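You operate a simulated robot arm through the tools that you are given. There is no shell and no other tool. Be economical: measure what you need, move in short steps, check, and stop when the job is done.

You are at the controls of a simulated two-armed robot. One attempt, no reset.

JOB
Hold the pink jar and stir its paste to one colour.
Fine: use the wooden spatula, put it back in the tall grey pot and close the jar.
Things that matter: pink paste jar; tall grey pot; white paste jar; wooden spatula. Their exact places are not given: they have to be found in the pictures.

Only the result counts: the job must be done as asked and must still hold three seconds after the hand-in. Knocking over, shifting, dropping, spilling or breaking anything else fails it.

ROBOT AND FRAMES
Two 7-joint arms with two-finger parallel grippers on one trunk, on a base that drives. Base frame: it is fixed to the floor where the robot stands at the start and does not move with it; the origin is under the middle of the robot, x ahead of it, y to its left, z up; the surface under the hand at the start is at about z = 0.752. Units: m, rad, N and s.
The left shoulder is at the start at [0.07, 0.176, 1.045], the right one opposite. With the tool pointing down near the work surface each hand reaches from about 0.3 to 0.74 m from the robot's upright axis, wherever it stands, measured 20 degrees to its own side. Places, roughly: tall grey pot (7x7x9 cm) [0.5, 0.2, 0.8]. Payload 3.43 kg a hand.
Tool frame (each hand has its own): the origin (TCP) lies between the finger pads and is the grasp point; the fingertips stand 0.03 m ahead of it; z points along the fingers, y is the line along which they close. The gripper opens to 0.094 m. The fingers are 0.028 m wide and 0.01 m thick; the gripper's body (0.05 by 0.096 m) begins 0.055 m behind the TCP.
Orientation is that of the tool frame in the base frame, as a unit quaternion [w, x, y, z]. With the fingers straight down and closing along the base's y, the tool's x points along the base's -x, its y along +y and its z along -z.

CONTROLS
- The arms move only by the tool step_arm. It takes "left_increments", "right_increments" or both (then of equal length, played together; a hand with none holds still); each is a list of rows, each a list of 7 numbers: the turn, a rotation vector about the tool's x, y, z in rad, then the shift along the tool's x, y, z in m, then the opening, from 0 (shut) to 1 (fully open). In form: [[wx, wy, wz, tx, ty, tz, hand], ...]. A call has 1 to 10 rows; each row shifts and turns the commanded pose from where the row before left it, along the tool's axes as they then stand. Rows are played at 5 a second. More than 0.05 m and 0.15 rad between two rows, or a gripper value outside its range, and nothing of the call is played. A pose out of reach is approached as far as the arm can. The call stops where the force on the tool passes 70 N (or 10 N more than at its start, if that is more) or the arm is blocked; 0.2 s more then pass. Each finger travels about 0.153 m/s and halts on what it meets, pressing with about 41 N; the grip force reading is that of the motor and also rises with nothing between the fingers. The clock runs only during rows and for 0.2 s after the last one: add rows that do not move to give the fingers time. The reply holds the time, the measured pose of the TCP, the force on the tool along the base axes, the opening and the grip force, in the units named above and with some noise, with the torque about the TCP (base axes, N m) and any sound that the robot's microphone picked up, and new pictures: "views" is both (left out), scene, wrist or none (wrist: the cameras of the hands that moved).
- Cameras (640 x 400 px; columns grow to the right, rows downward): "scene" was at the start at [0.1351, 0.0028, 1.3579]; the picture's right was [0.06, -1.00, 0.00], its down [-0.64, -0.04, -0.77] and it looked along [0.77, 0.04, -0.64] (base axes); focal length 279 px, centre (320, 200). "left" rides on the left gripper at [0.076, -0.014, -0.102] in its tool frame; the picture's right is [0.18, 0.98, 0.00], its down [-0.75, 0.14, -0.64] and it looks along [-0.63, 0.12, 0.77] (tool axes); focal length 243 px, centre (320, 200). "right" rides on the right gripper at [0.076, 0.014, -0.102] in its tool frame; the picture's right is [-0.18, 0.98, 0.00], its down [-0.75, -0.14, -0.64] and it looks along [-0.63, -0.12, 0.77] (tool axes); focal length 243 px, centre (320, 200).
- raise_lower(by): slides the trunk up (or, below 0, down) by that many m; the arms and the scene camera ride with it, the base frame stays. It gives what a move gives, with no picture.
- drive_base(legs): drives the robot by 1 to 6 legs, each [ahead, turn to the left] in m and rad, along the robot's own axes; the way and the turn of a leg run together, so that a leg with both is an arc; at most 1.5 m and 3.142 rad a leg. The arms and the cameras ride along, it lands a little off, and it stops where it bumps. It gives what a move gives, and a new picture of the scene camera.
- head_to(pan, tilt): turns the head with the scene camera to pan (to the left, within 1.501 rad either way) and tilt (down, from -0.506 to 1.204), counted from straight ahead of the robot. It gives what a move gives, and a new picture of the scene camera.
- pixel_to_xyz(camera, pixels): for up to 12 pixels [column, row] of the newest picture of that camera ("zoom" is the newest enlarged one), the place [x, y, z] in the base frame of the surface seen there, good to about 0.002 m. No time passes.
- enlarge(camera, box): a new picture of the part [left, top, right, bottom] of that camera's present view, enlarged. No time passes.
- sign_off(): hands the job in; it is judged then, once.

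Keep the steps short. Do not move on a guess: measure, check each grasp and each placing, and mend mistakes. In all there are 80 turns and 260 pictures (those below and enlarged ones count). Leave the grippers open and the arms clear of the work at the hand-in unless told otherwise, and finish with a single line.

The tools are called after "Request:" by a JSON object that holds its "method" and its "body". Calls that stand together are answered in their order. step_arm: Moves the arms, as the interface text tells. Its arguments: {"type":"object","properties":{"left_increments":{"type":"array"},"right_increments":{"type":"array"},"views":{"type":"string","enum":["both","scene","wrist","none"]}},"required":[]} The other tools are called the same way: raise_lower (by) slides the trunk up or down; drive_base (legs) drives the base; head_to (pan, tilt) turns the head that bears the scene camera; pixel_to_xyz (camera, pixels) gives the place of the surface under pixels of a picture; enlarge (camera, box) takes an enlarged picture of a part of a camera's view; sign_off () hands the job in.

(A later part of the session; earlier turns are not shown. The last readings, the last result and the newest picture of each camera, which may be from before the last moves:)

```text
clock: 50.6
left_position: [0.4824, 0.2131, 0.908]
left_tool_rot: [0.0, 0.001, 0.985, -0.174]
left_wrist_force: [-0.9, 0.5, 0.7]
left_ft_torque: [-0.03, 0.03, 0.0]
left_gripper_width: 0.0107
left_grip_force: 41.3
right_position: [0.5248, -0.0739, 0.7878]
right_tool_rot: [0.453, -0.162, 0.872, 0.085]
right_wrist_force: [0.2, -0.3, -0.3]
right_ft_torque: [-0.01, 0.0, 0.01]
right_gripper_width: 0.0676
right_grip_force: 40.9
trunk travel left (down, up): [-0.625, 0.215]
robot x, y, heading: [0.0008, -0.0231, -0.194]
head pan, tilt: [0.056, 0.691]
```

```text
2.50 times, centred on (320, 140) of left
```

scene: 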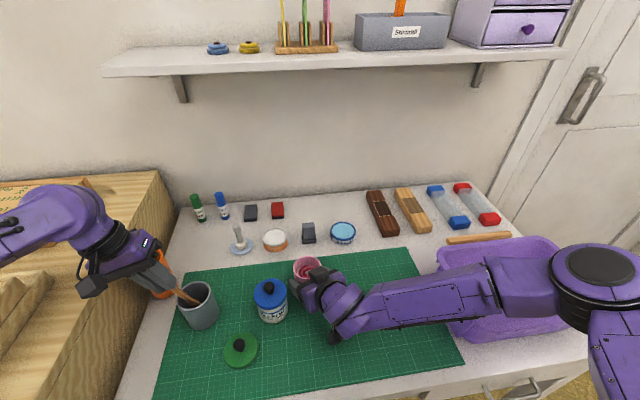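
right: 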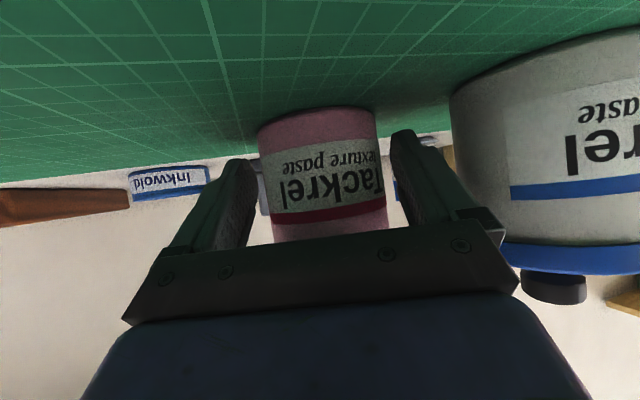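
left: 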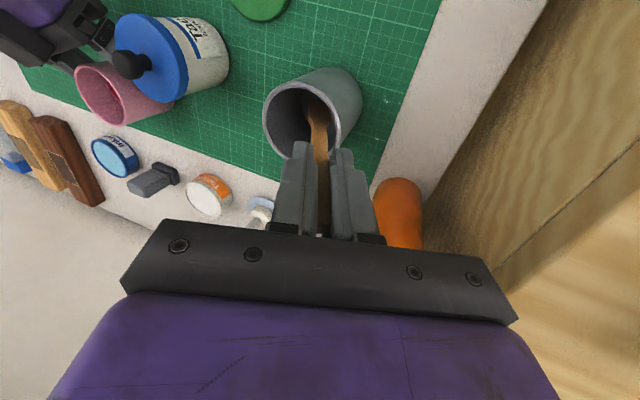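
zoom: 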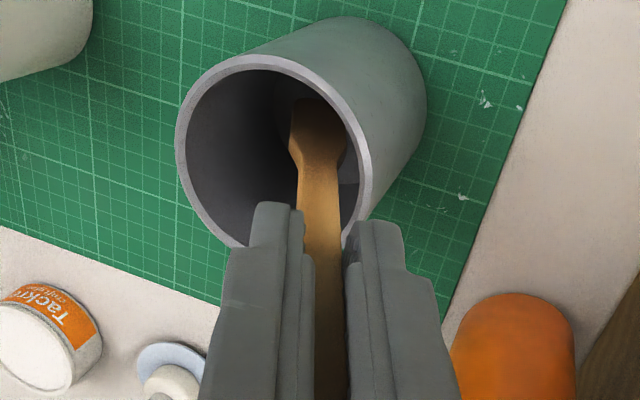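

The spatula is gripped at 0.0107 m and aligned with the tool. I'll draw it out along its own axis.

Request:
{"method": "step_arm", "body": {"left_increments": [[0, 0, 0, 0, 0, -0.01, 0.02], [0, 0, 0, 0, 0, -0.03, 0.02], [0, 0, 0, 0, 0, -0.03, 0.02], [0, 0, 0, 0, 0, -0.03, 0.02], [0, 0, 0, 0, 0, -0.03, 0.02], [0, 0, 0, 0, 0, 0, 0.02]]}}

Request:
{"method": "enlarge", "body": {"camera": "left", "box": [240, 60, 400, 220]}}

```text
clock: 52.0
left_position: [0.4827, 0.2591, 1.0332]
left_tool_rot: [0.001, 0.001, 0.985, -0.174]
left_wrist_force: [-0.2, -0.5, 0.4]
left_ft_torque: [0.02, 0.0, 0.01]
left_gripper_width: 0.0108
left_grip_force: 41.1
right_position: [0.5238, -0.0746, 0.7872]
right_tool_rot: [0.454, -0.162, 0.872, 0.085]
right_wrist_force: [-1.5, -0.5, 0.4]
right_ft_torque: [0.01, -0.05, -0.01]
right_gripper_width: 0.0674
right_grip_force: 41.3
trunk travel left (down, up): [-0.625, 0.215]
robot x, y, heading: [0.0024, -0.0213, -0.198]
head pan, tilt: [0.056, 0.691]
```

scene: 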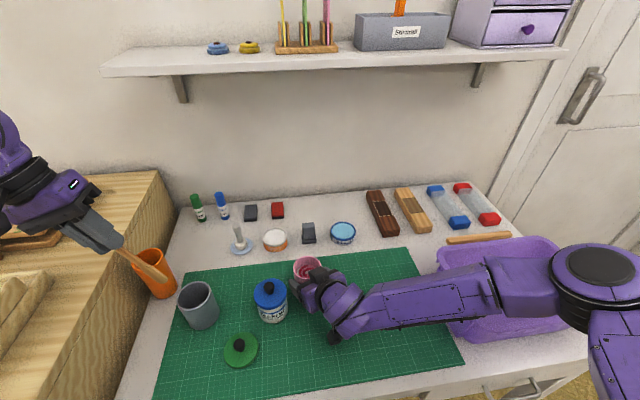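
left: 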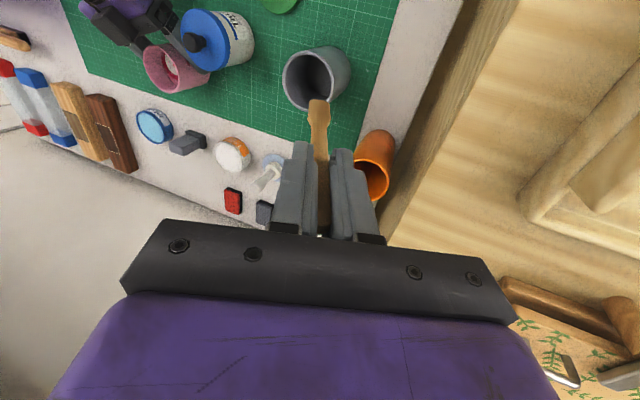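

```text
2.50 times, centred on (320, 140) of left
```

zoom: 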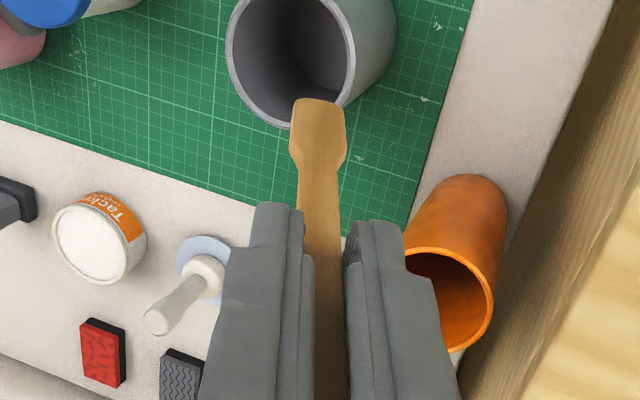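

The spatula is clear of the pot. I'll measure its tip, and the jar mouth and paste surface.

Request:
{"method": "pixel_to_xyz", "body": {"camera": "zoom", "pixels": [[318, 103], [298, 108], [340, 110], [292, 150], [346, 150], [320, 180]]}}

Request:
{"method": "enlarge", "body": {"camera": "scene", "box": [280, 245, 340, 305]}}

```text
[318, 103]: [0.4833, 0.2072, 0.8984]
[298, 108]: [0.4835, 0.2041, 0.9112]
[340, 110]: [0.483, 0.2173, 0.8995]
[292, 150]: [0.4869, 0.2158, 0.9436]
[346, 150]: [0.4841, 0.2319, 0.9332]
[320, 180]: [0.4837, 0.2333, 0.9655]
```

```text
6.67 times, centred on (310, 275) of scene
```

zoom: 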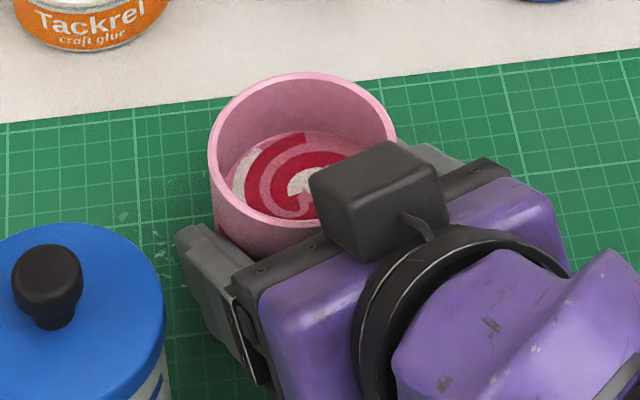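

Request:
{"method": "pixel_to_xyz", "body": {"camera": "zoom", "pixels": [[305, 76], [212, 140], [393, 125], [260, 218], [290, 140], [280, 170], [310, 180], [240, 180], [225, 150], [300, 120], [350, 135], [300, 95]]}}

```text
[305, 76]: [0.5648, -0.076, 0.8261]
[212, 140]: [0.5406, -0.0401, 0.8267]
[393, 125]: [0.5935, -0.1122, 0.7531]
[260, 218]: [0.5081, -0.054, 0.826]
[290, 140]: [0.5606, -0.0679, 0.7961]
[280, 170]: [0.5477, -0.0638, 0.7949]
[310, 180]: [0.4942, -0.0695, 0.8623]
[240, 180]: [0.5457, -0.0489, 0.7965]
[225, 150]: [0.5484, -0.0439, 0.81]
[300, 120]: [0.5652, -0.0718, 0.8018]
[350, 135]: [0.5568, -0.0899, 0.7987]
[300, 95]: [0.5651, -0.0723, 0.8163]
```

The spatula tip is 0.144 m ahead of the TCP. The jar mouth is centred at (0.534,-0.072) with its rim at z 0.826 and the paste surface at 0.796. I'll stand the spatula upright and carry it high over to the jar.

Request:
{"method": "step_arm", "body": {"left_increments": [[-0.12, 0, 0, 0, 0, -0.01, 0.02], [-0.12, 0, 0, 0, 0, -0.01, 0.02], [-0.11, 0, 0, 0, 0, -0.01, 0.02], [0, 0, 0, -0.0072, -0.0475, 0, 0.02], [0, 0, 0, -0.0072, -0.0475, 0, 0.02], [0, 0, 0, -0.0072, -0.0475, 0, 0.02], [0, 0, 0, -0.0072, -0.0475, 0, 0.02], [0, 0, 0, -0.0072, -0.0475, 0, 0.02], [0, 0, 0, -0.0072, -0.0475, 0, 0.02], [0, 0, 0, -0.0072, -0.0475, 0, 0.02]]}}

```text
clock: 54.2
left_position: [0.5322, -0.0706, 1.0591]
left_tool_rot: [-0.001, 0.001, 1.0, 0.001]
left_wrist_force: [-0.3, 1.3, 0.6]
left_ft_torque: [-0.01, 0.02, -0.01]
left_gripper_width: 0.0103
left_grip_force: 40.7
right_position: [0.5257, -0.0749, 0.7867]
right_tool_rot: [0.455, -0.161, 0.872, 0.084]
right_wrist_force: [-0.5, -0.8, 0.9]
right_ft_torque: [-0.13, -0.01, 0.01]
right_gripper_width: 0.0674
right_grip_force: 40.9
trunk travel left (down, up): [-0.625, 0.215]
robot x, y, heading: [0.002, -0.0177, -0.194]
head pan, tilt: [0.056, 0.691]
```

scene: 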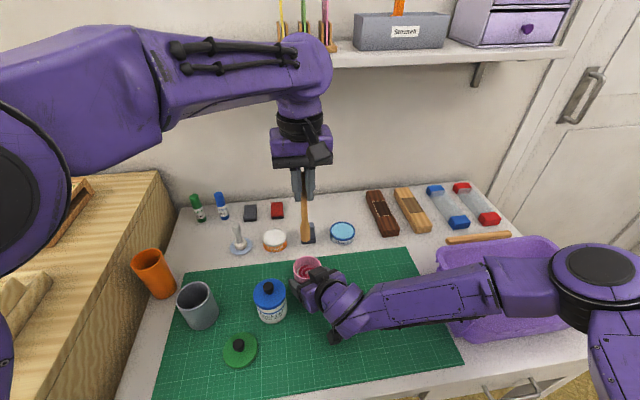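
left: 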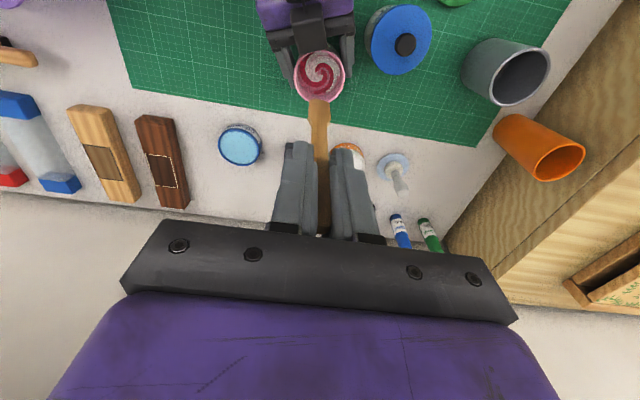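

The spatula hangs upright over the jar. I'll check the tip position before lowering.

Request:
{"method": "pixel_to_xyz", "body": {"camera": "scene", "pixels": [[307, 239], [302, 238], [312, 238], [306, 225]]}}

Request:
{"method": "pixel_to_xyz", "body": {"camera": "left", "pixels": [[318, 102], [310, 103], [327, 103], [319, 120], [322, 53], [298, 75], [344, 75], [322, 75], [318, 95]]}}

```text
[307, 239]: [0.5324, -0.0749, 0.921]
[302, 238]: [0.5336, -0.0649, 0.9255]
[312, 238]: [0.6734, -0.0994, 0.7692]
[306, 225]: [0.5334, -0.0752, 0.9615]
```

```text
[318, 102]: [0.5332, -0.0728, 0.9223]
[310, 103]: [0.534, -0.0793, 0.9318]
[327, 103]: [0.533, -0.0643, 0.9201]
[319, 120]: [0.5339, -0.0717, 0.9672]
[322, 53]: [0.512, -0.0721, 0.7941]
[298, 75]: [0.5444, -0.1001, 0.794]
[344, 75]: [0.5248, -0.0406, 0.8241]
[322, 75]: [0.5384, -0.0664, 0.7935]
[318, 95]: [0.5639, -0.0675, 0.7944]
```

The tip is at (0.533,-0.072), right over the jar centre. Lowering into the paste.

Request:
{"method": "step_arm", "body": {"left_increments": [[0, 0, 0, 0, 0, 0.04, 0.02], [0, 0, 0, 0, 0, 0.04, 0.02], [0, 0, 0, 0, 0, 0.03, 0.02], [0, 0, 0, 0, 0, 0.015, 0.02], [0, 0, 0, 0, 0, 0.012, 0.02], [0, 0, 0, 0, 0, 0, 0.02]]}}

Request:
{"method": "enlarge", "body": {"camera": "scene", "box": [260, 200, 360, 310]}}

```text
clock: 55.6
left_position: [0.5342, -0.0671, 0.9227]
left_tool_rot: [0.0, 0.0, 1.0, 0.0]
left_wrist_force: [-0.5, -0.5, -0.1]
left_ft_torque: [-0.01, -0.02, 0.02]
left_gripper_width: 0.0105
left_grip_force: 40.4
right_position: [0.5239, -0.0733, 0.7871]
right_tool_rot: [0.454, -0.161, 0.872, 0.084]
right_wrist_force: [0.4, 0.2, -0.9]
right_ft_torque: [0.03, -0.01, 0.01]
right_gripper_width: 0.0675
right_grip_force: 41.1
trunk travel left (down, up): [-0.625, 0.215]
robot x, y, heading: [0.0064, -0.0196, -0.199]
head pan, tilt: [0.056, 0.691]
```

scene: 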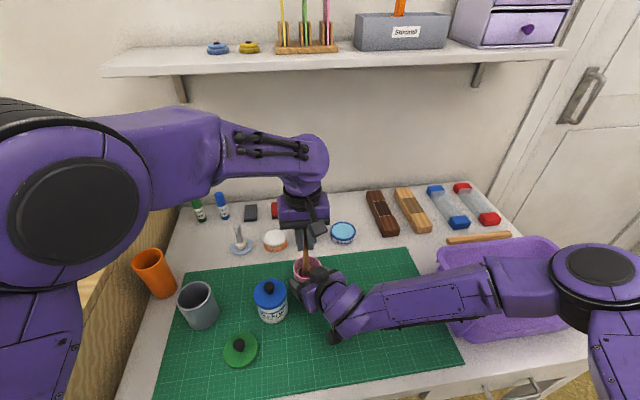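
left: 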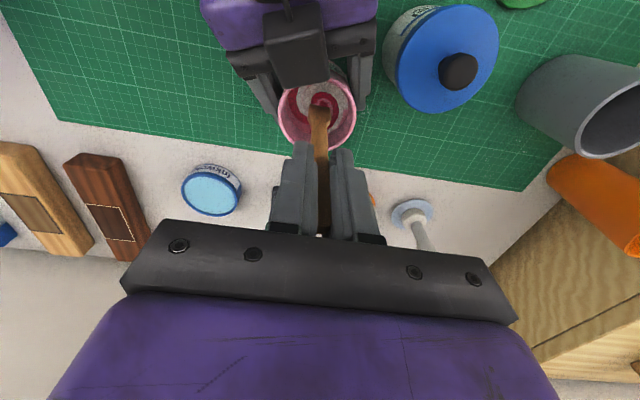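

```text
3.64 times, centred on (310, 255) of scene
```

zoom: 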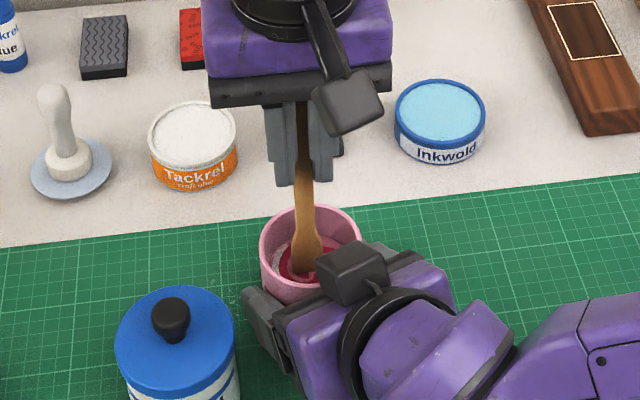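

The tip is in the paste, about 4 mm to the +y side of centre. I'll correct that, go 8 mm deeper and make a first circle of 14 mm radius.

Request:
{"method": "step_arm", "body": {"left_increments": [[0, 0, 0, 0, -0.004, 0.008, 0.02], [0, 0, 0, -0.014, 0, 0, 0.02], [0, 0, 0, 0.0041, 0.0099, 0, 0.02], [0, 0, 0, 0.0099, 0.0041, 0, 0.02], [0, 0, 0, 0.0099, -0.0041, 0, 0.02], [0, 0, 0, 0.0041, -0.0099, 0, 0.02], [0, 0, 0, -0.0041, -0.0099, 0, 0.02], [0, 0, 0, -0.0099, -0.0041, 0, 0.02], [0, 0, 0, -0.0099, 0.0041, 0, 0.02], [0, 0, 0, -0.0041, 0.0099, 0, 0.02]]}}

Request:
{"method": "enlarge", "body": {"camera": "scene", "box": [270, 240, 340, 310]}}

```text
clock: 57.8
left_position: [0.5483, -0.0727, 0.9149]
left_tool_rot: [-0.001, -0.001, 1.0, 0.0]
left_wrist_force: [-0.5, 0.1, 0.5]
left_ft_torque: [0.01, -0.02, -0.01]
left_gripper_width: 0.0107
left_grip_force: 41.1
right_position: [0.5243, -0.0732, 0.788]
right_tool_rot: [0.453, -0.161, 0.873, 0.084]
right_wrist_force: [-0.5, 0.5, -0.1]
right_ft_torque: [0.09, -0.03, 0.0]
right_gripper_width: 0.0678
right_grip_force: 41.5
trunk travel left (down, up): [-0.625, 0.215]
robot x, y, heading: [0.0021, -0.0201, -0.196]
head pan, tilt: [0.056, 0.691]
```

scene: 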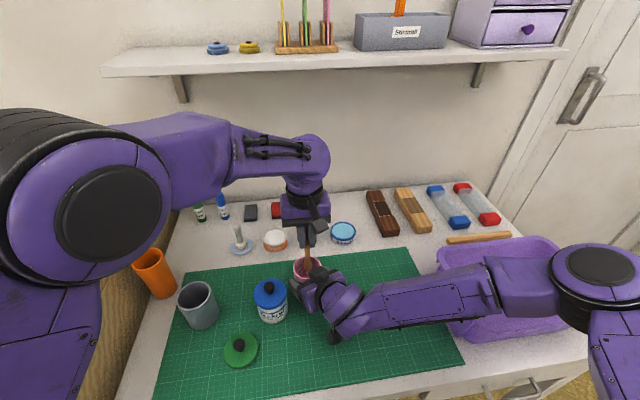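
left: 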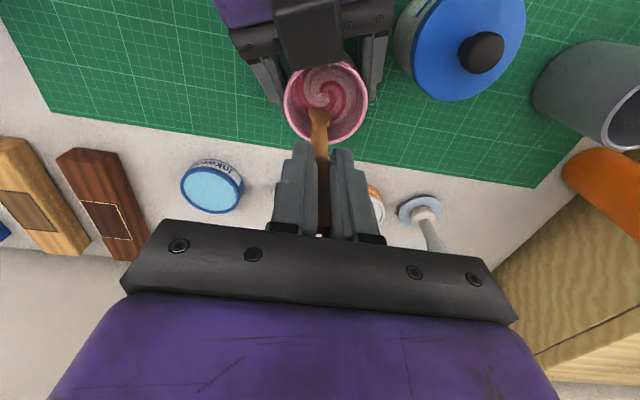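

```text
5.71 times, centred on (305, 275) of scene
```

zoom: 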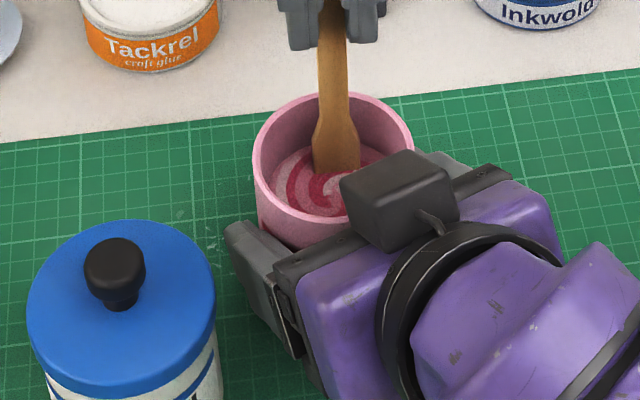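

The swirl is fading and forces stay small. More circles.

Request:
{"method": "step_arm", "body": {"left_increments": [[0, 0, 0, 0.0041, 0.0099, 0, 0.02], [0, 0, 0, 0.0099, 0.0041, 0, 0.02], [0, 0, 0, 0.0099, -0.0041, 0, 0.02], [0, 0, 0, 0.0041, -0.0099, 0, 0.02], [0, 0, 0, -0.0041, -0.0099, 0, 0.02], [0, 0, 0, -0.0099, -0.0041, 0, 0.02], [0, 0, 0, -0.0099, 0.0041, 0, 0.02], [0, 0, 0, -0.0041, 0.0099, 0, 0.02], [0, 0, 0, 0.0041, 0.0099, 0, 0.02], [0, 0, 0, 0.0099, 0.0041, 0, 0.02]], "views": "none"}}

Request:
{"method": "step_arm", "body": {"left_increments": [[0, 0, 0, 0.0099, -0.0041, 0, 0.02], [0, 0, 0, 0.0041, -0.0099, 0, 0.02], [0, 0, 0, -0.0041, -0.0099, 0, 0.02], [0, 0, 0, -0.0099, -0.0041, 0, 0.02], [0, 0, 0, -0.0099, 0.0041, 0, 0.02], [0, 0, 0, -0.0041, 0.0099, 0, 0.02], [0, 0, 0, 0.0041, 0.0099, 0, 0.02], [0, 0, 0, 0.0099, 0.0041, 0, 0.02], [0, 0, 0, 0.0099, -0.0041, 0, 0.02], [0, 0, 0, 0.0041, -0.0099, 0, 0.02]], "views": "wrist"}}

Request:
{"method": "enlarge", "body": {"camera": "scene", "box": [270, 240, 340, 310]}}

```text
clock: 60.0
left_position: [0.534, -0.0577, 0.9154]
left_tool_rot: [0.0, 0.001, 1.0, 0.001]
left_wrist_force: [-1.0, -0.1, 0.0]
left_ft_torque: [-0.04, 0.03, 0.0]
left_gripper_width: 0.0108
left_grip_force: 40.6
right_position: [0.5243, -0.074, 0.787]
right_tool_rot: [0.454, -0.161, 0.873, 0.083]
right_wrist_force: [-0.4, -0.7, 0.1]
right_ft_torque: [0.02, -0.02, 0.0]
right_gripper_width: 0.0678
right_grip_force: 41.0
trunk travel left (down, up): [-0.625, 0.215]
robot x, y, heading: [0.0026, -0.0236, -0.194]
head pan, tilt: [0.056, 0.691]
```

```text
clock: 62.2
left_position: [0.5195, -0.0714, 0.9152]
left_tool_rot: [0.0, 0.001, 1.0, 0.0]
left_wrist_force: [-0.2, -0.7, 0.2]
left_ft_torque: [-0.02, 0.02, -0.01]
left_gripper_width: 0.0107
left_grip_force: 40.8
right_position: [0.5242, -0.0744, 0.7875]
right_tool_rot: [0.454, -0.161, 0.872, 0.085]
right_wrist_force: [-0.6, -0.1, -1.4]
right_ft_torque: [-0.09, 0.04, -0.05]
right_gripper_width: 0.0676
right_grip_force: 41.3
trunk travel left (down, up): [-0.625, 0.215]
robot x, y, heading: [0.0015, -0.017, -0.198]
head pan, tilt: [0.056, 0.691]
```

left: 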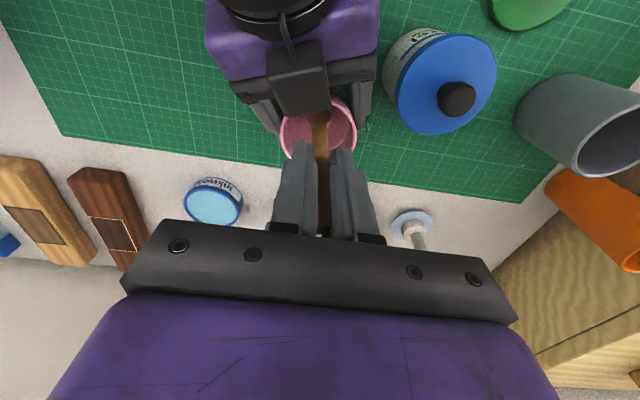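

```text
5.71 times, centred on (305, 275) of scene
```

zoom: 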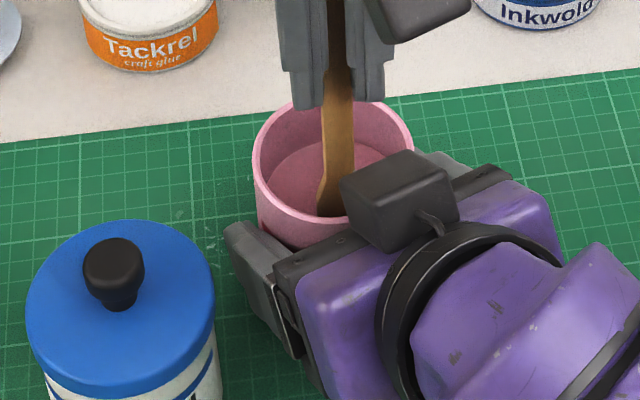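

The paste looks uniform pink. One more full circle for certainty, then back to the centre.

Request:
{"method": "step_arm", "body": {"left_increments": [[0, 0, 0, -0.0041, -0.0099, 0, 0.02], [0, 0, 0, -0.0099, -0.0041, 0, 0.02], [0, 0, 0, -0.0099, 0.0041, 0, 0.02], [0, 0, 0, -0.0041, 0.0099, 0, 0.02], [0, 0, 0, 0.0041, 0.0099, 0, 0.02], [0, 0, 0, 0.0099, 0.0041, 0, 0.02], [0, 0, 0, 0.0099, -0.0041, 0, 0.02], [0, 0, 0, 0.0041, -0.0099, 0, 0.02], [0, 0, 0, -0.014, 0, 0, 0.02], [0, 0, 0, 0, 0, 0, 0.02]], "views": "none"}}

Request:
{"method": "step_arm", "body": {"left_increments": [[0, 0, 0, 0, 0, -0.02, 0.02], [0, 0, 0, 0, 0, -0.02, 0.02], [0, 0, 0, 0, 0, -0.035, 0.02], [0, 0, 0, 0, 0, -0.04, 0.02], [0, 0, 0, 0, 0, -0.035, 0.02], [0, 0, 0, 0, 0, 0, 0.02]]}}

Request:
{"method": "enlarge", "body": {"camera": "scene", "box": [270, 220, 350, 310]}}

```text
clock: 64.4
left_position: [0.5321, -0.0737, 0.9141]
left_tool_rot: [0.0, 0.001, 1.0, 0.001]
left_wrist_force: [-0.4, -0.9, -0.4]
left_ft_torque: [0.04, -0.01, 0.0]
left_gripper_width: 0.0107
left_grip_force: 40.5
right_position: [0.5257, -0.0745, 0.7876]
right_tool_rot: [0.454, -0.161, 0.872, 0.084]
right_wrist_force: [-0.5, -0.4, 0.2]
right_ft_torque: [0.0, 0.02, -0.04]
right_gripper_width: 0.0678
right_grip_force: 40.5
trunk travel left (down, up): [-0.625, 0.215]
robot x, y, heading: [0.0019, -0.0202, -0.192]
head pan, tilt: [0.056, 0.691]
```

```text
clock: 65.8
left_position: [0.5339, -0.0731, 1.0633]
left_tool_rot: [-0.001, 0.0, 1.0, 0.0]
left_wrist_force: [-0.1, 0.9, -0.1]
left_ft_torque: [-0.01, -0.02, 0.03]
left_gripper_width: 0.0108
left_grip_force: 41.2
right_position: [0.5242, -0.0734, 0.7883]
right_tool_rot: [0.454, -0.161, 0.872, 0.084]
right_wrist_force: [0.0, -0.7, -0.1]
right_ft_torque: [-0.02, 0.0, 0.02]
right_gripper_width: 0.0676
right_grip_force: 40.7
trunk travel left (down, up): [-0.625, 0.215]
robot x, y, heading: [-0.0015, -0.021, -0.194]
head pan, tilt: [0.056, 0.691]
```

scene: 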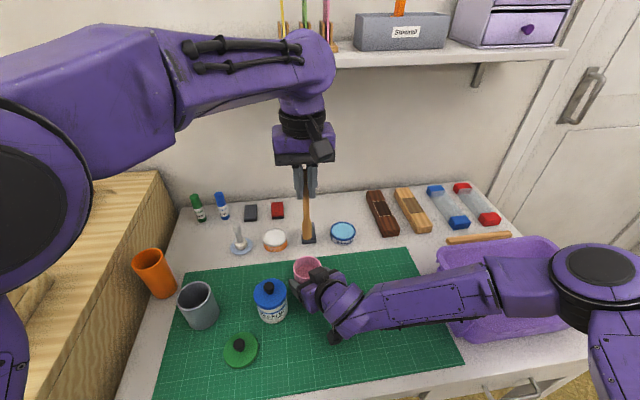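
left: 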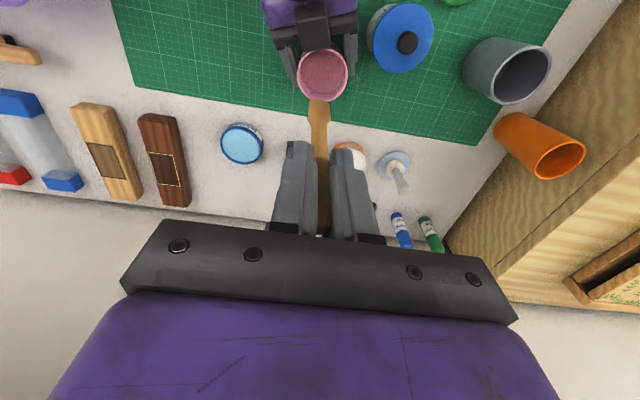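

```text
4.44 times, centred on (310, 265) of scene
```

zoom: 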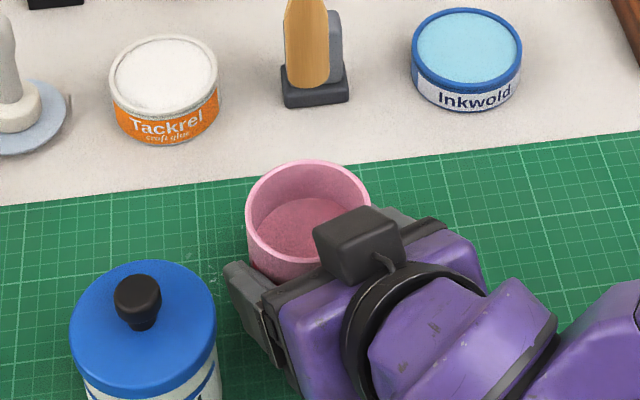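

The paste is one colour. I'll carry the spatula back over the pot by the reverse path and tilt it again.

Request:
{"method": "step_arm", "body": {"left_increments": [[0, 0, 0, 0.0072, 0.0475, 0, 0.02], [0, 0, 0, 0.0072, 0.0475, 0, 0.02], [0, 0, 0, 0.0072, 0.0475, 0, 0.02], [0, 0, 0, 0.0072, 0.0475, 0, 0.02], [0, 0, 0, 0.0072, 0.0475, 0, 0.02], [0, 0, 0, 0.0072, 0.0475, 0, 0.02], [0, 0, 0, 0.0072, 0.0475, 0, 0.02], [0.12, 0, 0, 0, 0, 0, 0.02], [0.12, 0, 0, 0, 0, 0, 0.02], [0.11, 0, 0, 0, 0, 0, 0.02]]}}

Request:
{"method": "enlarge", "body": {"camera": "left", "box": [240, 40, 400, 200]}}

```text
clock: 68.0
left_position: [0.4838, 0.2612, 1.0653]
left_tool_rot: [0.0, 0.002, 0.985, -0.175]
left_wrist_force: [0.4, -0.4, 0.5]
left_ft_torque: [-0.01, 0.01, 0.0]
left_gripper_width: 0.0109
left_grip_force: 40.8
right_position: [0.5235, -0.0739, 0.7884]
right_tool_rot: [0.455, -0.161, 0.872, 0.084]
right_wrist_force: [-0.1, 0.4, 0.1]
right_ft_torque: [-0.01, 0.08, 0.0]
right_gripper_width: 0.0676
right_grip_force: 41.2
trunk travel left (down, up): [-0.625, 0.215]
robot x, y, heading: [0.0019, -0.022, -0.198]
head pan, tilt: [0.056, 0.691]
```

scene: 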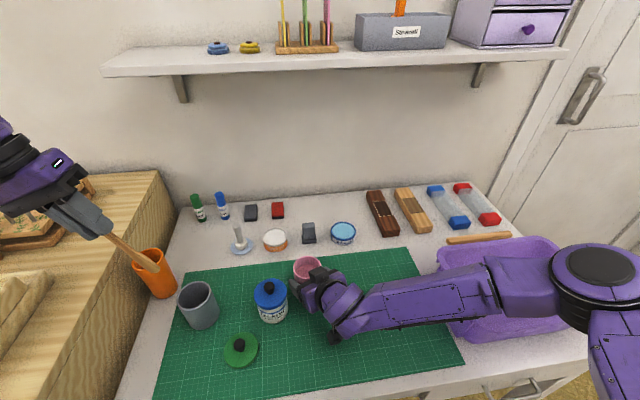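
left: 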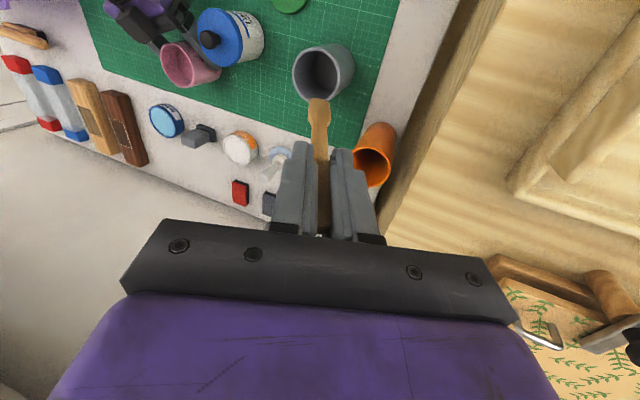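

```text
2.50 times, centred on (320, 120) of left
```

zoom: 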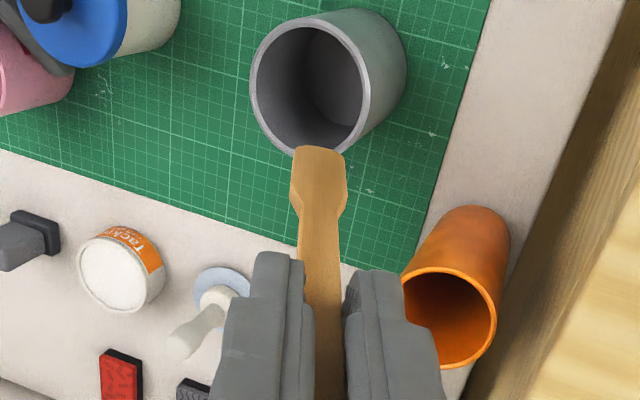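

The line is about 9 mm nearer the pot's middle than before, which gives the blade good clearance at the rim. Lowering part way first.

Request:
{"method": "step_arm", "body": {"left_increments": [[0, 0, 0, 0, 0, 0.035, 0.02], [0, 0, 0, 0, 0, 0.035, 0.02], [0, 0, 0, 0, 0, 0.03, 0.02], [0, 0, 0, 0, 0, 0, 0.02]]}}

Request:
{"method": "enlarge", "body": {"camera": "left", "box": [240, 40, 400, 200]}}

```text
clock: 69.0
left_position: [0.4818, 0.2252, 0.9703]
left_tool_rot: [0.0, 0.0, 0.985, -0.174]
left_wrist_force: [0.3, 0.2, -0.2]
left_ft_torque: [0.03, 0.0, 0.0]
left_gripper_width: 0.0109
left_grip_force: 41.6
right_position: [0.5245, -0.074, 0.7886]
right_tool_rot: [0.453, -0.162, 0.872, 0.085]
right_wrist_force: [-0.9, 0.5, 0.0]
right_ft_torque: [0.03, 0.0, 0.0]
right_gripper_width: 0.0677
right_grip_force: 41.1
trunk travel left (down, up): [-0.625, 0.215]
robot x, y, heading: [0.0038, -0.0192, -0.198]
head pan, tilt: [0.056, 0.691]
```

scene: 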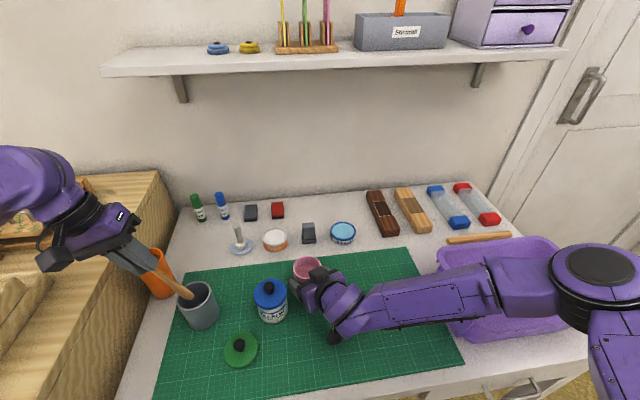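
left: 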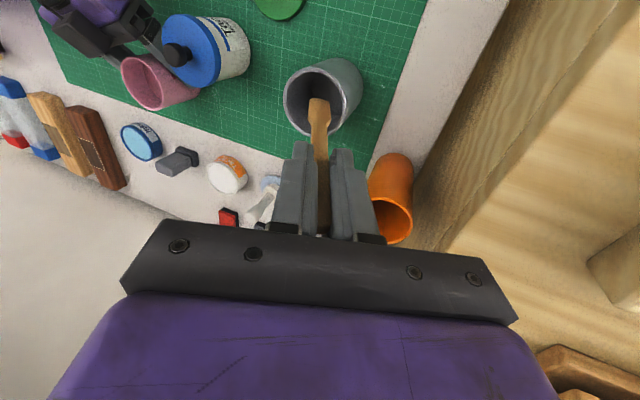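

```text
2.50 times, centred on (320, 120) of left
```

zoom: 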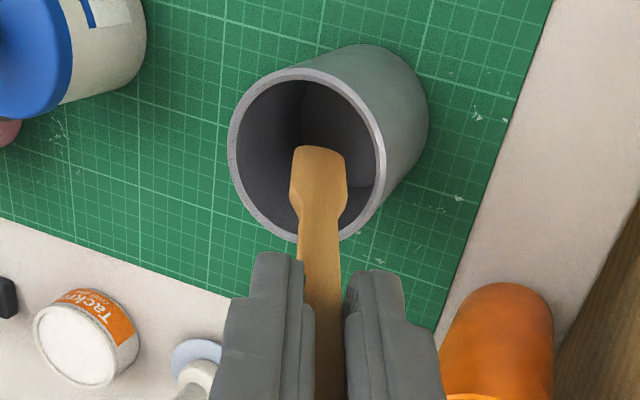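

The blade is inside the rim. I'll lower the rest in smaller rows.

Request:
{"method": "step_arm", "body": {"left_increments": [[0, 0, 0, 0, 0, 0.03, 0.02], [0, 0, 0, 0, 0, 0.025, 0.02], [0, 0, 0, 0, 0, 0.01, 0.02], [0, 0, 0, 0, 0, 0.005, 0.02], [0, 0, 0, 0, 0, 0, 0.02]]}}

Request:
{"method": "enlarge", "body": {"camera": "left", "box": [240, 40, 400, 200]}}

```text
clock: 70.2
left_position: [0.4832, 0.2004, 0.9055]
left_tool_rot: [0.001, 0.001, 0.985, -0.175]
left_wrist_force: [2.5, 3.6, 8.4]
left_ft_torque: [0.26, -0.23, 0.11]
left_gripper_width: 0.0104
left_grip_force: 41.3
right_position: [0.5236, -0.073, 0.7867]
right_tool_rot: [0.454, -0.162, 0.872, 0.084]
right_wrist_force: [0.3, 0.5, -0.1]
right_ft_torque: [0.02, 0.06, -0.01]
right_gripper_width: 0.0674
right_grip_force: 40.7
trunk travel left (down, up): [-0.625, 0.215]
robot x, y, heading: [0.0005, -0.0217, -0.192]
head pan, tilt: [0.056, 0.691]
```

scene: 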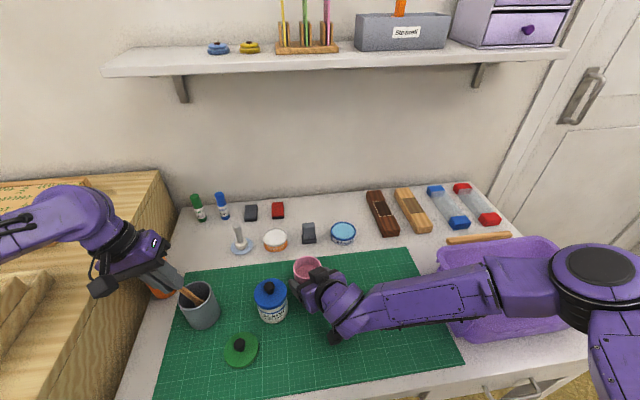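
left: 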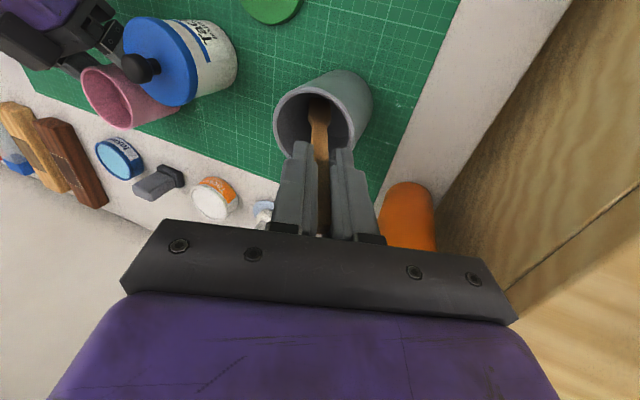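

```text
2.50 times, centred on (320, 120) of left
```

zoom: 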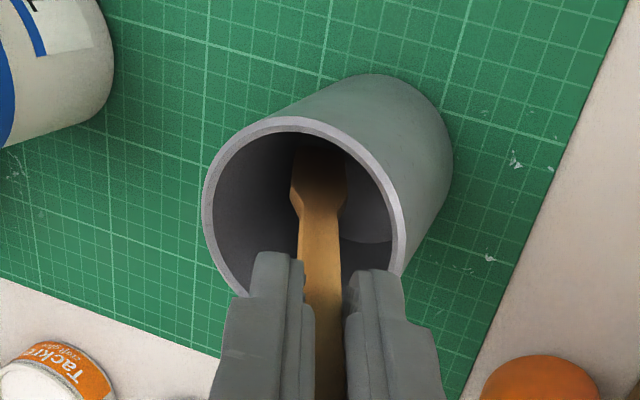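

It touches the bottom at 8 N. I'll ease up 1 mm, open, and withdraw along the handle axis.

Request:
{"method": "step_arm", "body": {"left_increments": [[0, 0, 0, 0, 0, -0.001, 0.02], [0, 0, 0, 0, 0, 0, 0.15], [0, 0, 0, 0, 0, 0, 0.25], [0, 0, 0, 0, 0, 0, 0.4], [0, 0, 0, 0, 0, 0, 0.4], [0, 0, 0, 0, 0, -0.02, 0.4], [0, 0, 0, 0, 0, -0.04, 0.4], [0, 0, 0, 0, 0, -0.04, 0.4], [0, 0, 0, 0, 0, -0.04, 0.4]]}}

Request:
{"method": "enlarge", "body": {"camera": "scene", "box": [130, 220, 270, 340]}}

```text
clock: 72.2
left_position: [0.4834, 0.2477, 1.0379]
left_tool_rot: [0.0, 0.002, 0.985, -0.174]
left_wrist_force: [0.3, 0.4, -0.2]
left_ft_torque: [0.0, 0.01, 0.05]
left_gripper_width: 0.0376
left_grip_force: 0.0
right_position: [0.5245, -0.0743, 0.7879]
right_tool_rot: [0.454, -0.162, 0.872, 0.085]
right_wrist_force: [-0.9, 0.1, 0.6]
right_ft_torque: [-0.07, 0.01, -0.01]
right_gripper_width: 0.0675
right_grip_force: 40.8
trunk travel left (down, up): [-0.625, 0.215]
robot x, y, heading: [0.0045, -0.0236, -0.195]
head pan, tilt: [0.056, 0.691]
```

scene: 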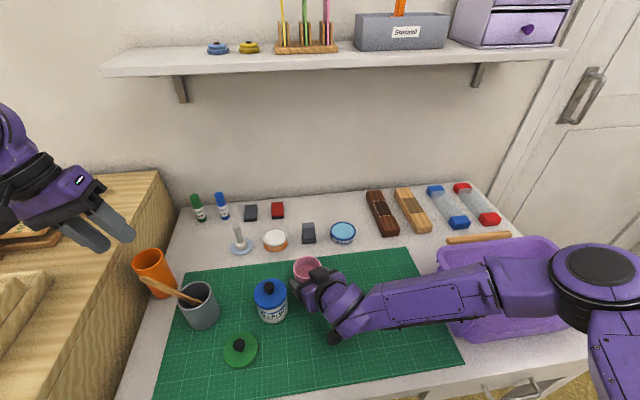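
left: 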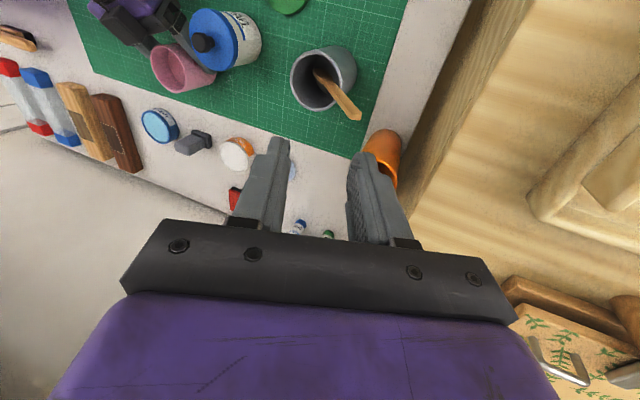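

```text
3.33 times, centred on (200, 280) of scene
```

zoom: 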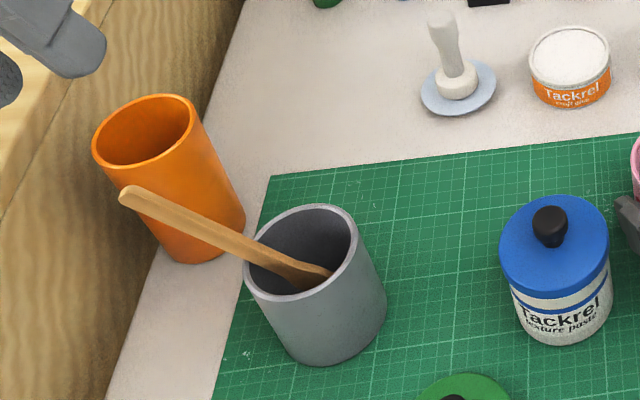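

The spatula leans safely in the grey pot. Next, the lid: I'll level the left hand and move above the lid at about (0.40,0.082).

Request:
{"method": "step_arm", "body": {"left_increments": [[-0.12, 0, 0, 0, 0, 0, 0.4], [-0.12, 0, 0, 0, 0, 0, 0.4], [-0.11, 0, 0, 0, 0, 0, 0.4], [0, 0, 0.1, 0, 0, 0, 0.4], [0, 0, 0.095, 0, 0, 0, 0.4], [0, 0, 0, 0.0098, -0.0358, 0.01, 0.4], [0, 0, 0, 0.0098, -0.0358, 0.01, 0.4], [0, 0, 0, 0.0098, -0.0358, 0.01, 0.4], [0, 0, 0, 0.0098, -0.0358, 0.02, 0.4], [0, 0, 0, 0.0098, -0.0358, 0.02, 0.4]]}}

Request:
{"method": "enlarge", "body": {"camera": "scene", "box": [190, 300, 310, 400]}}

```text
clock: 74.4
left_position: [0.4003, 0.0798, 0.9648]
left_tool_rot: [0.001, 0.098, 0.995, 0.001]
left_wrist_force: [0.7, 0.0, -0.4]
left_ft_torque: [0.04, -0.01, 0.04]
left_gripper_width: 0.0376
left_grip_force: 0.1
right_position: [0.5242, -0.0748, 0.7876]
right_tool_rot: [0.454, -0.16, 0.872, 0.084]
right_wrist_force: [-1.6, -1.5, 0.8]
right_ft_torque: [-0.12, 0.06, -0.05]
right_gripper_width: 0.0676
right_grip_force: 41.2
trunk travel left (down, up): [-0.625, 0.215]
robot x, y, heading: [0.0034, -0.019, -0.194]
head pan, tilt: [0.056, 0.691]
```

scene: 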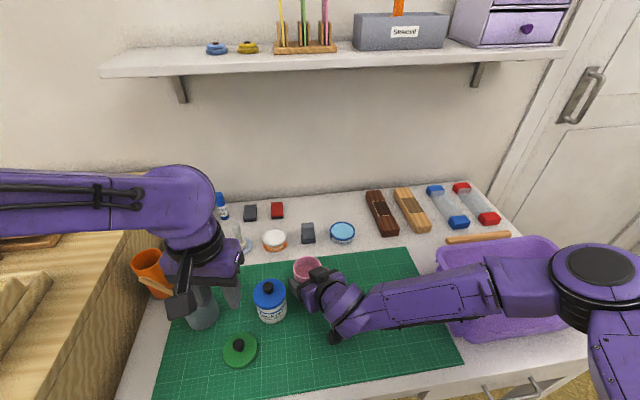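
left: 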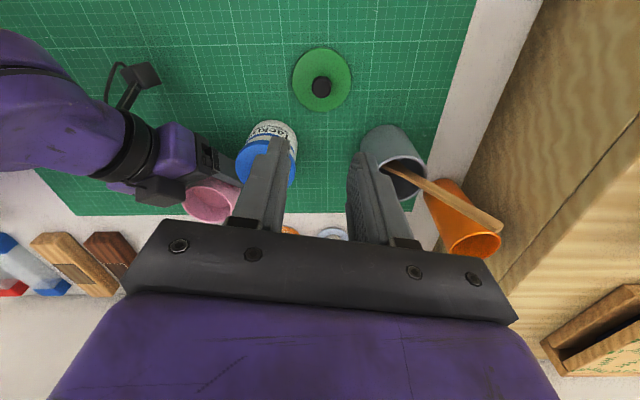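

```text
4.00 times, centred on (250, 350) of scene
```

zoom: 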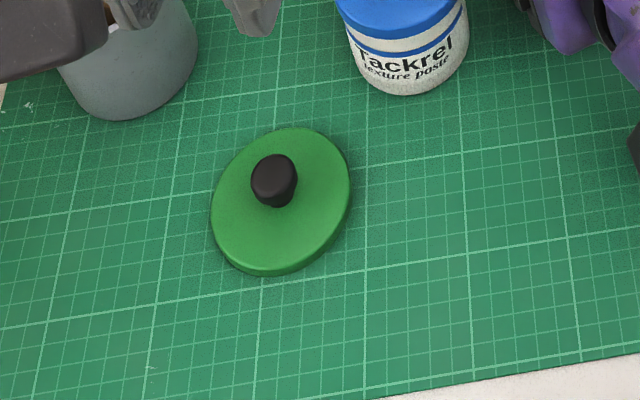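

Request:
{"method": "pixel_to_xyz", "body": {"camera": "zoom", "pixels": [[275, 165], [274, 180], [253, 180], [296, 178], [212, 210], [350, 185], [300, 128], [260, 268]]}}

Request:
{"method": "pixel_to_xyz", "body": {"camera": "left", "pixels": [[321, 86], [312, 86], [331, 86], [293, 80], [351, 78], [321, 50]]}}

```text
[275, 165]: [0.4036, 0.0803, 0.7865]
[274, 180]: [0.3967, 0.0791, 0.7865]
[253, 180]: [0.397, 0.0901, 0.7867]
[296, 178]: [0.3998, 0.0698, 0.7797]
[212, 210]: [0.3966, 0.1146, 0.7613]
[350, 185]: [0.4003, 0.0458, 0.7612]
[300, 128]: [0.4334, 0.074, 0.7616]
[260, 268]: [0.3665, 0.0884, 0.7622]
```

```text
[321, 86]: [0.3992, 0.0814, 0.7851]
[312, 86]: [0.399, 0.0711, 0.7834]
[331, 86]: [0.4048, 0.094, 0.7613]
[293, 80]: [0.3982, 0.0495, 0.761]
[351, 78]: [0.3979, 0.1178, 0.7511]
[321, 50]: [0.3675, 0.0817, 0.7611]
```

The knob is at (0.399,0.080), top 0.7865, directly below the hand. I'll descend to z≈0.799 and grip it.

Request:
{"method": "step_arm", "body": {"left_increments": [[0, 0, 0, 0, 0, 0.045, 0.4], [0, 0, 0, 0, 0, 0.045, 0.4], [0, 0, 0, 0, 0, 0.04, 0.4], [0, 0, 0, 0, 0, 0.025, 0.4], [0, 0, 0, 0, 0, 0.011, 0.4], [0, 0, 0, 0, 0, 0, 0.4], [0, 0, 0, 0, 0, 0, 0.2], [0, 0, 0, 0, 0, 0, 0.05], [0, 0, 0, 0, 0, 0, 0.05], [0, 0, 0, 0, 0, 0, 0.05]]}}

Request:
{"method": "enlarge", "body": {"camera": "left", "box": [240, 70, 400, 200]}}

```text
clock: 76.6
left_position: [0.3998, 0.0849, 0.8013]
left_tool_rot: [-0.001, 0.097, 0.995, 0.0]
left_wrist_force: [0.3, -0.2, -0.1]
left_ft_torque: [0.03, 0.01, 0.01]
left_gripper_width: 0.0159
left_grip_force: 40.7
right_position: [0.5243, -0.0738, 0.7878]
right_tool_rot: [0.454, -0.161, 0.872, 0.084]
right_wrist_force: [0.2, 0.4, -0.4]
right_ft_torque: [0.0, 0.01, -0.02]
right_gripper_width: 0.0675
right_grip_force: 40.4
trunk travel left (down, up): [-0.625, 0.215]
robot x, y, heading: [0.001, -0.0192, -0.194]
head pan, tilt: [0.056, 0.691]
```

scene: 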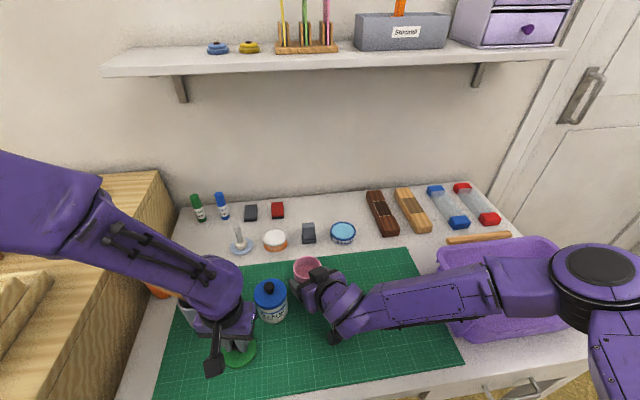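
left: 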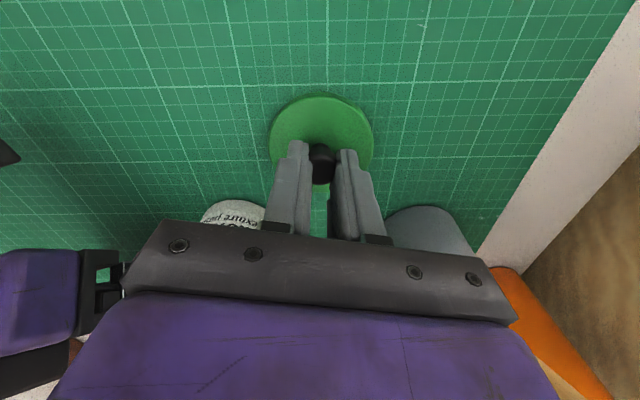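

```text
3.08 times, centred on (320, 135) of left
```

zoom: 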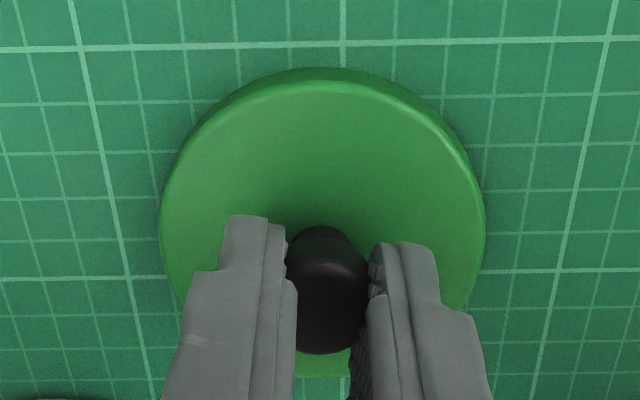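

Gripped like before (0.016 m). I'll lift and carry the lid back over the jar at z≈0.97.

Request:
{"method": "step_arm", "body": {"left_increments": [[0, 0, 0, 0, 0, -0.03, 0.05], [0, 0, 0, 0, 0, -0.045, 0.05], [0, 0, 0, 0, 0, -0.05, 0.05], [0, 0, 0, 0, 0, -0.045, 0.05], [0, 0, 0, -0.0322, -0.0246, 0, 0.05], [0, 0, 0, -0.0322, -0.0246, 0, 0.05], [0, 0, 0, -0.0322, -0.0246, 0, 0.05], [0, 0, 0, -0.0322, -0.0246, 0, 0.05], [0, 0, 0, -0.0322, -0.0246, 0, 0.05], [0, 0, 0, 0, 0, 0, 0.05]]}}

Request:
{"method": "enlarge", "body": {"camera": "scene", "box": [260, 210, 350, 310]}}

```text
clock: 78.8
left_position: [0.535, -0.0691, 0.9733]
left_tool_rot: [0.0, 0.098, 0.995, 0.0]
left_wrist_force: [-0.3, 0.2, 0.0]
left_ft_torque: [0.01, -0.02, -0.05]
left_gripper_width: 0.0161
left_grip_force: 41.0
right_position: [0.5246, -0.0736, 0.7872]
right_tool_rot: [0.454, -0.16, 0.873, 0.084]
right_wrist_force: [-0.2, -0.2, -0.3]
right_ft_torque: [0.04, 0.04, 0.04]
right_gripper_width: 0.0678
right_grip_force: 41.6
trunk travel left (down, up): [-0.625, 0.215]
robot x, y, heading: [0.003, -0.0255, -0.192]
head pan, tilt: [0.056, 0.691]
```

scene: 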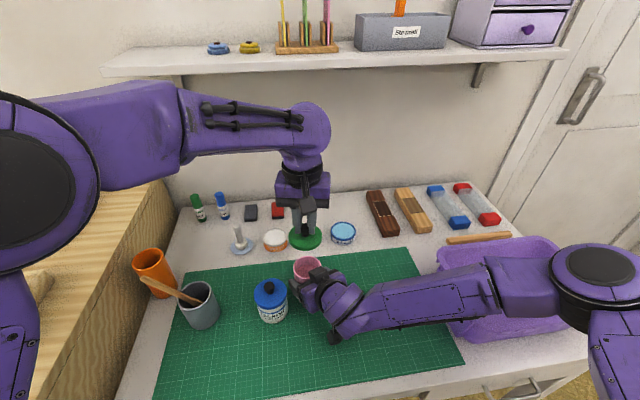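
left: 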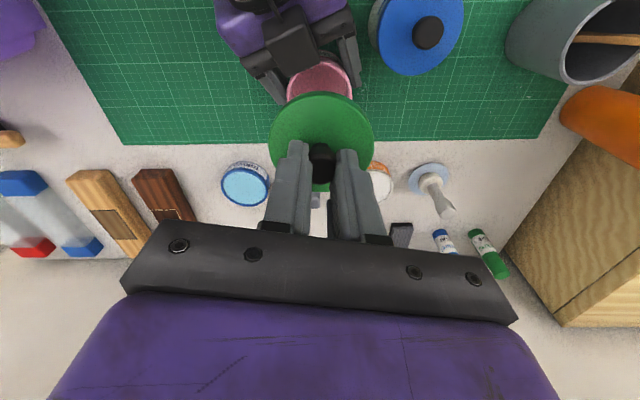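

```text
4.00 times, centred on (305, 260) of scene
```

zoom: 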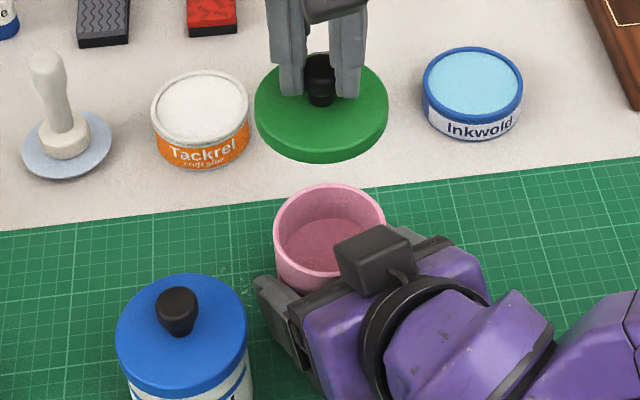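

Now I'll measure lid and jar rim edges to align them.

Request:
{"method": "pixel_to_xyz", "body": {"camera": "zoom", "pixels": [[257, 105], [388, 98], [300, 148], [350, 146], [300, 64], [276, 230], [384, 218], [330, 186], [290, 260], [300, 192], [362, 194], [278, 210]]}}

Request:
{"method": "pixel_to_xyz", "body": {"camera": "left", "pixels": [[270, 140], [374, 140], [320, 96], [285, 112], [358, 112], [289, 85], [350, 85], [322, 56], [312, 63]]}}

```text
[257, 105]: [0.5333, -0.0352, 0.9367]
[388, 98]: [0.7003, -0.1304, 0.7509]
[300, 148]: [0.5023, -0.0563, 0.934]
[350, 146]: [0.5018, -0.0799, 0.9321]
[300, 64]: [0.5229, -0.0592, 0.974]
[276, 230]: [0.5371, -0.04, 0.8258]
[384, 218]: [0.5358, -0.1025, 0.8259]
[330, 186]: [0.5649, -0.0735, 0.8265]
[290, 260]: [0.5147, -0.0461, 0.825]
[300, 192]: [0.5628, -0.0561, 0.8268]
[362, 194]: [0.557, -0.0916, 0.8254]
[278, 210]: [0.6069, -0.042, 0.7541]
```

```text
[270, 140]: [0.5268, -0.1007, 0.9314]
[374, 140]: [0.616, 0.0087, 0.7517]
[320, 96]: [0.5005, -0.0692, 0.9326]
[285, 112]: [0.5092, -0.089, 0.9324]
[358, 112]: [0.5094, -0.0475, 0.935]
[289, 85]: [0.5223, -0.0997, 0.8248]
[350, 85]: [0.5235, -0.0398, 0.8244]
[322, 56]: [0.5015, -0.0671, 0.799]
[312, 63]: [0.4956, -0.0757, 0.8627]
```

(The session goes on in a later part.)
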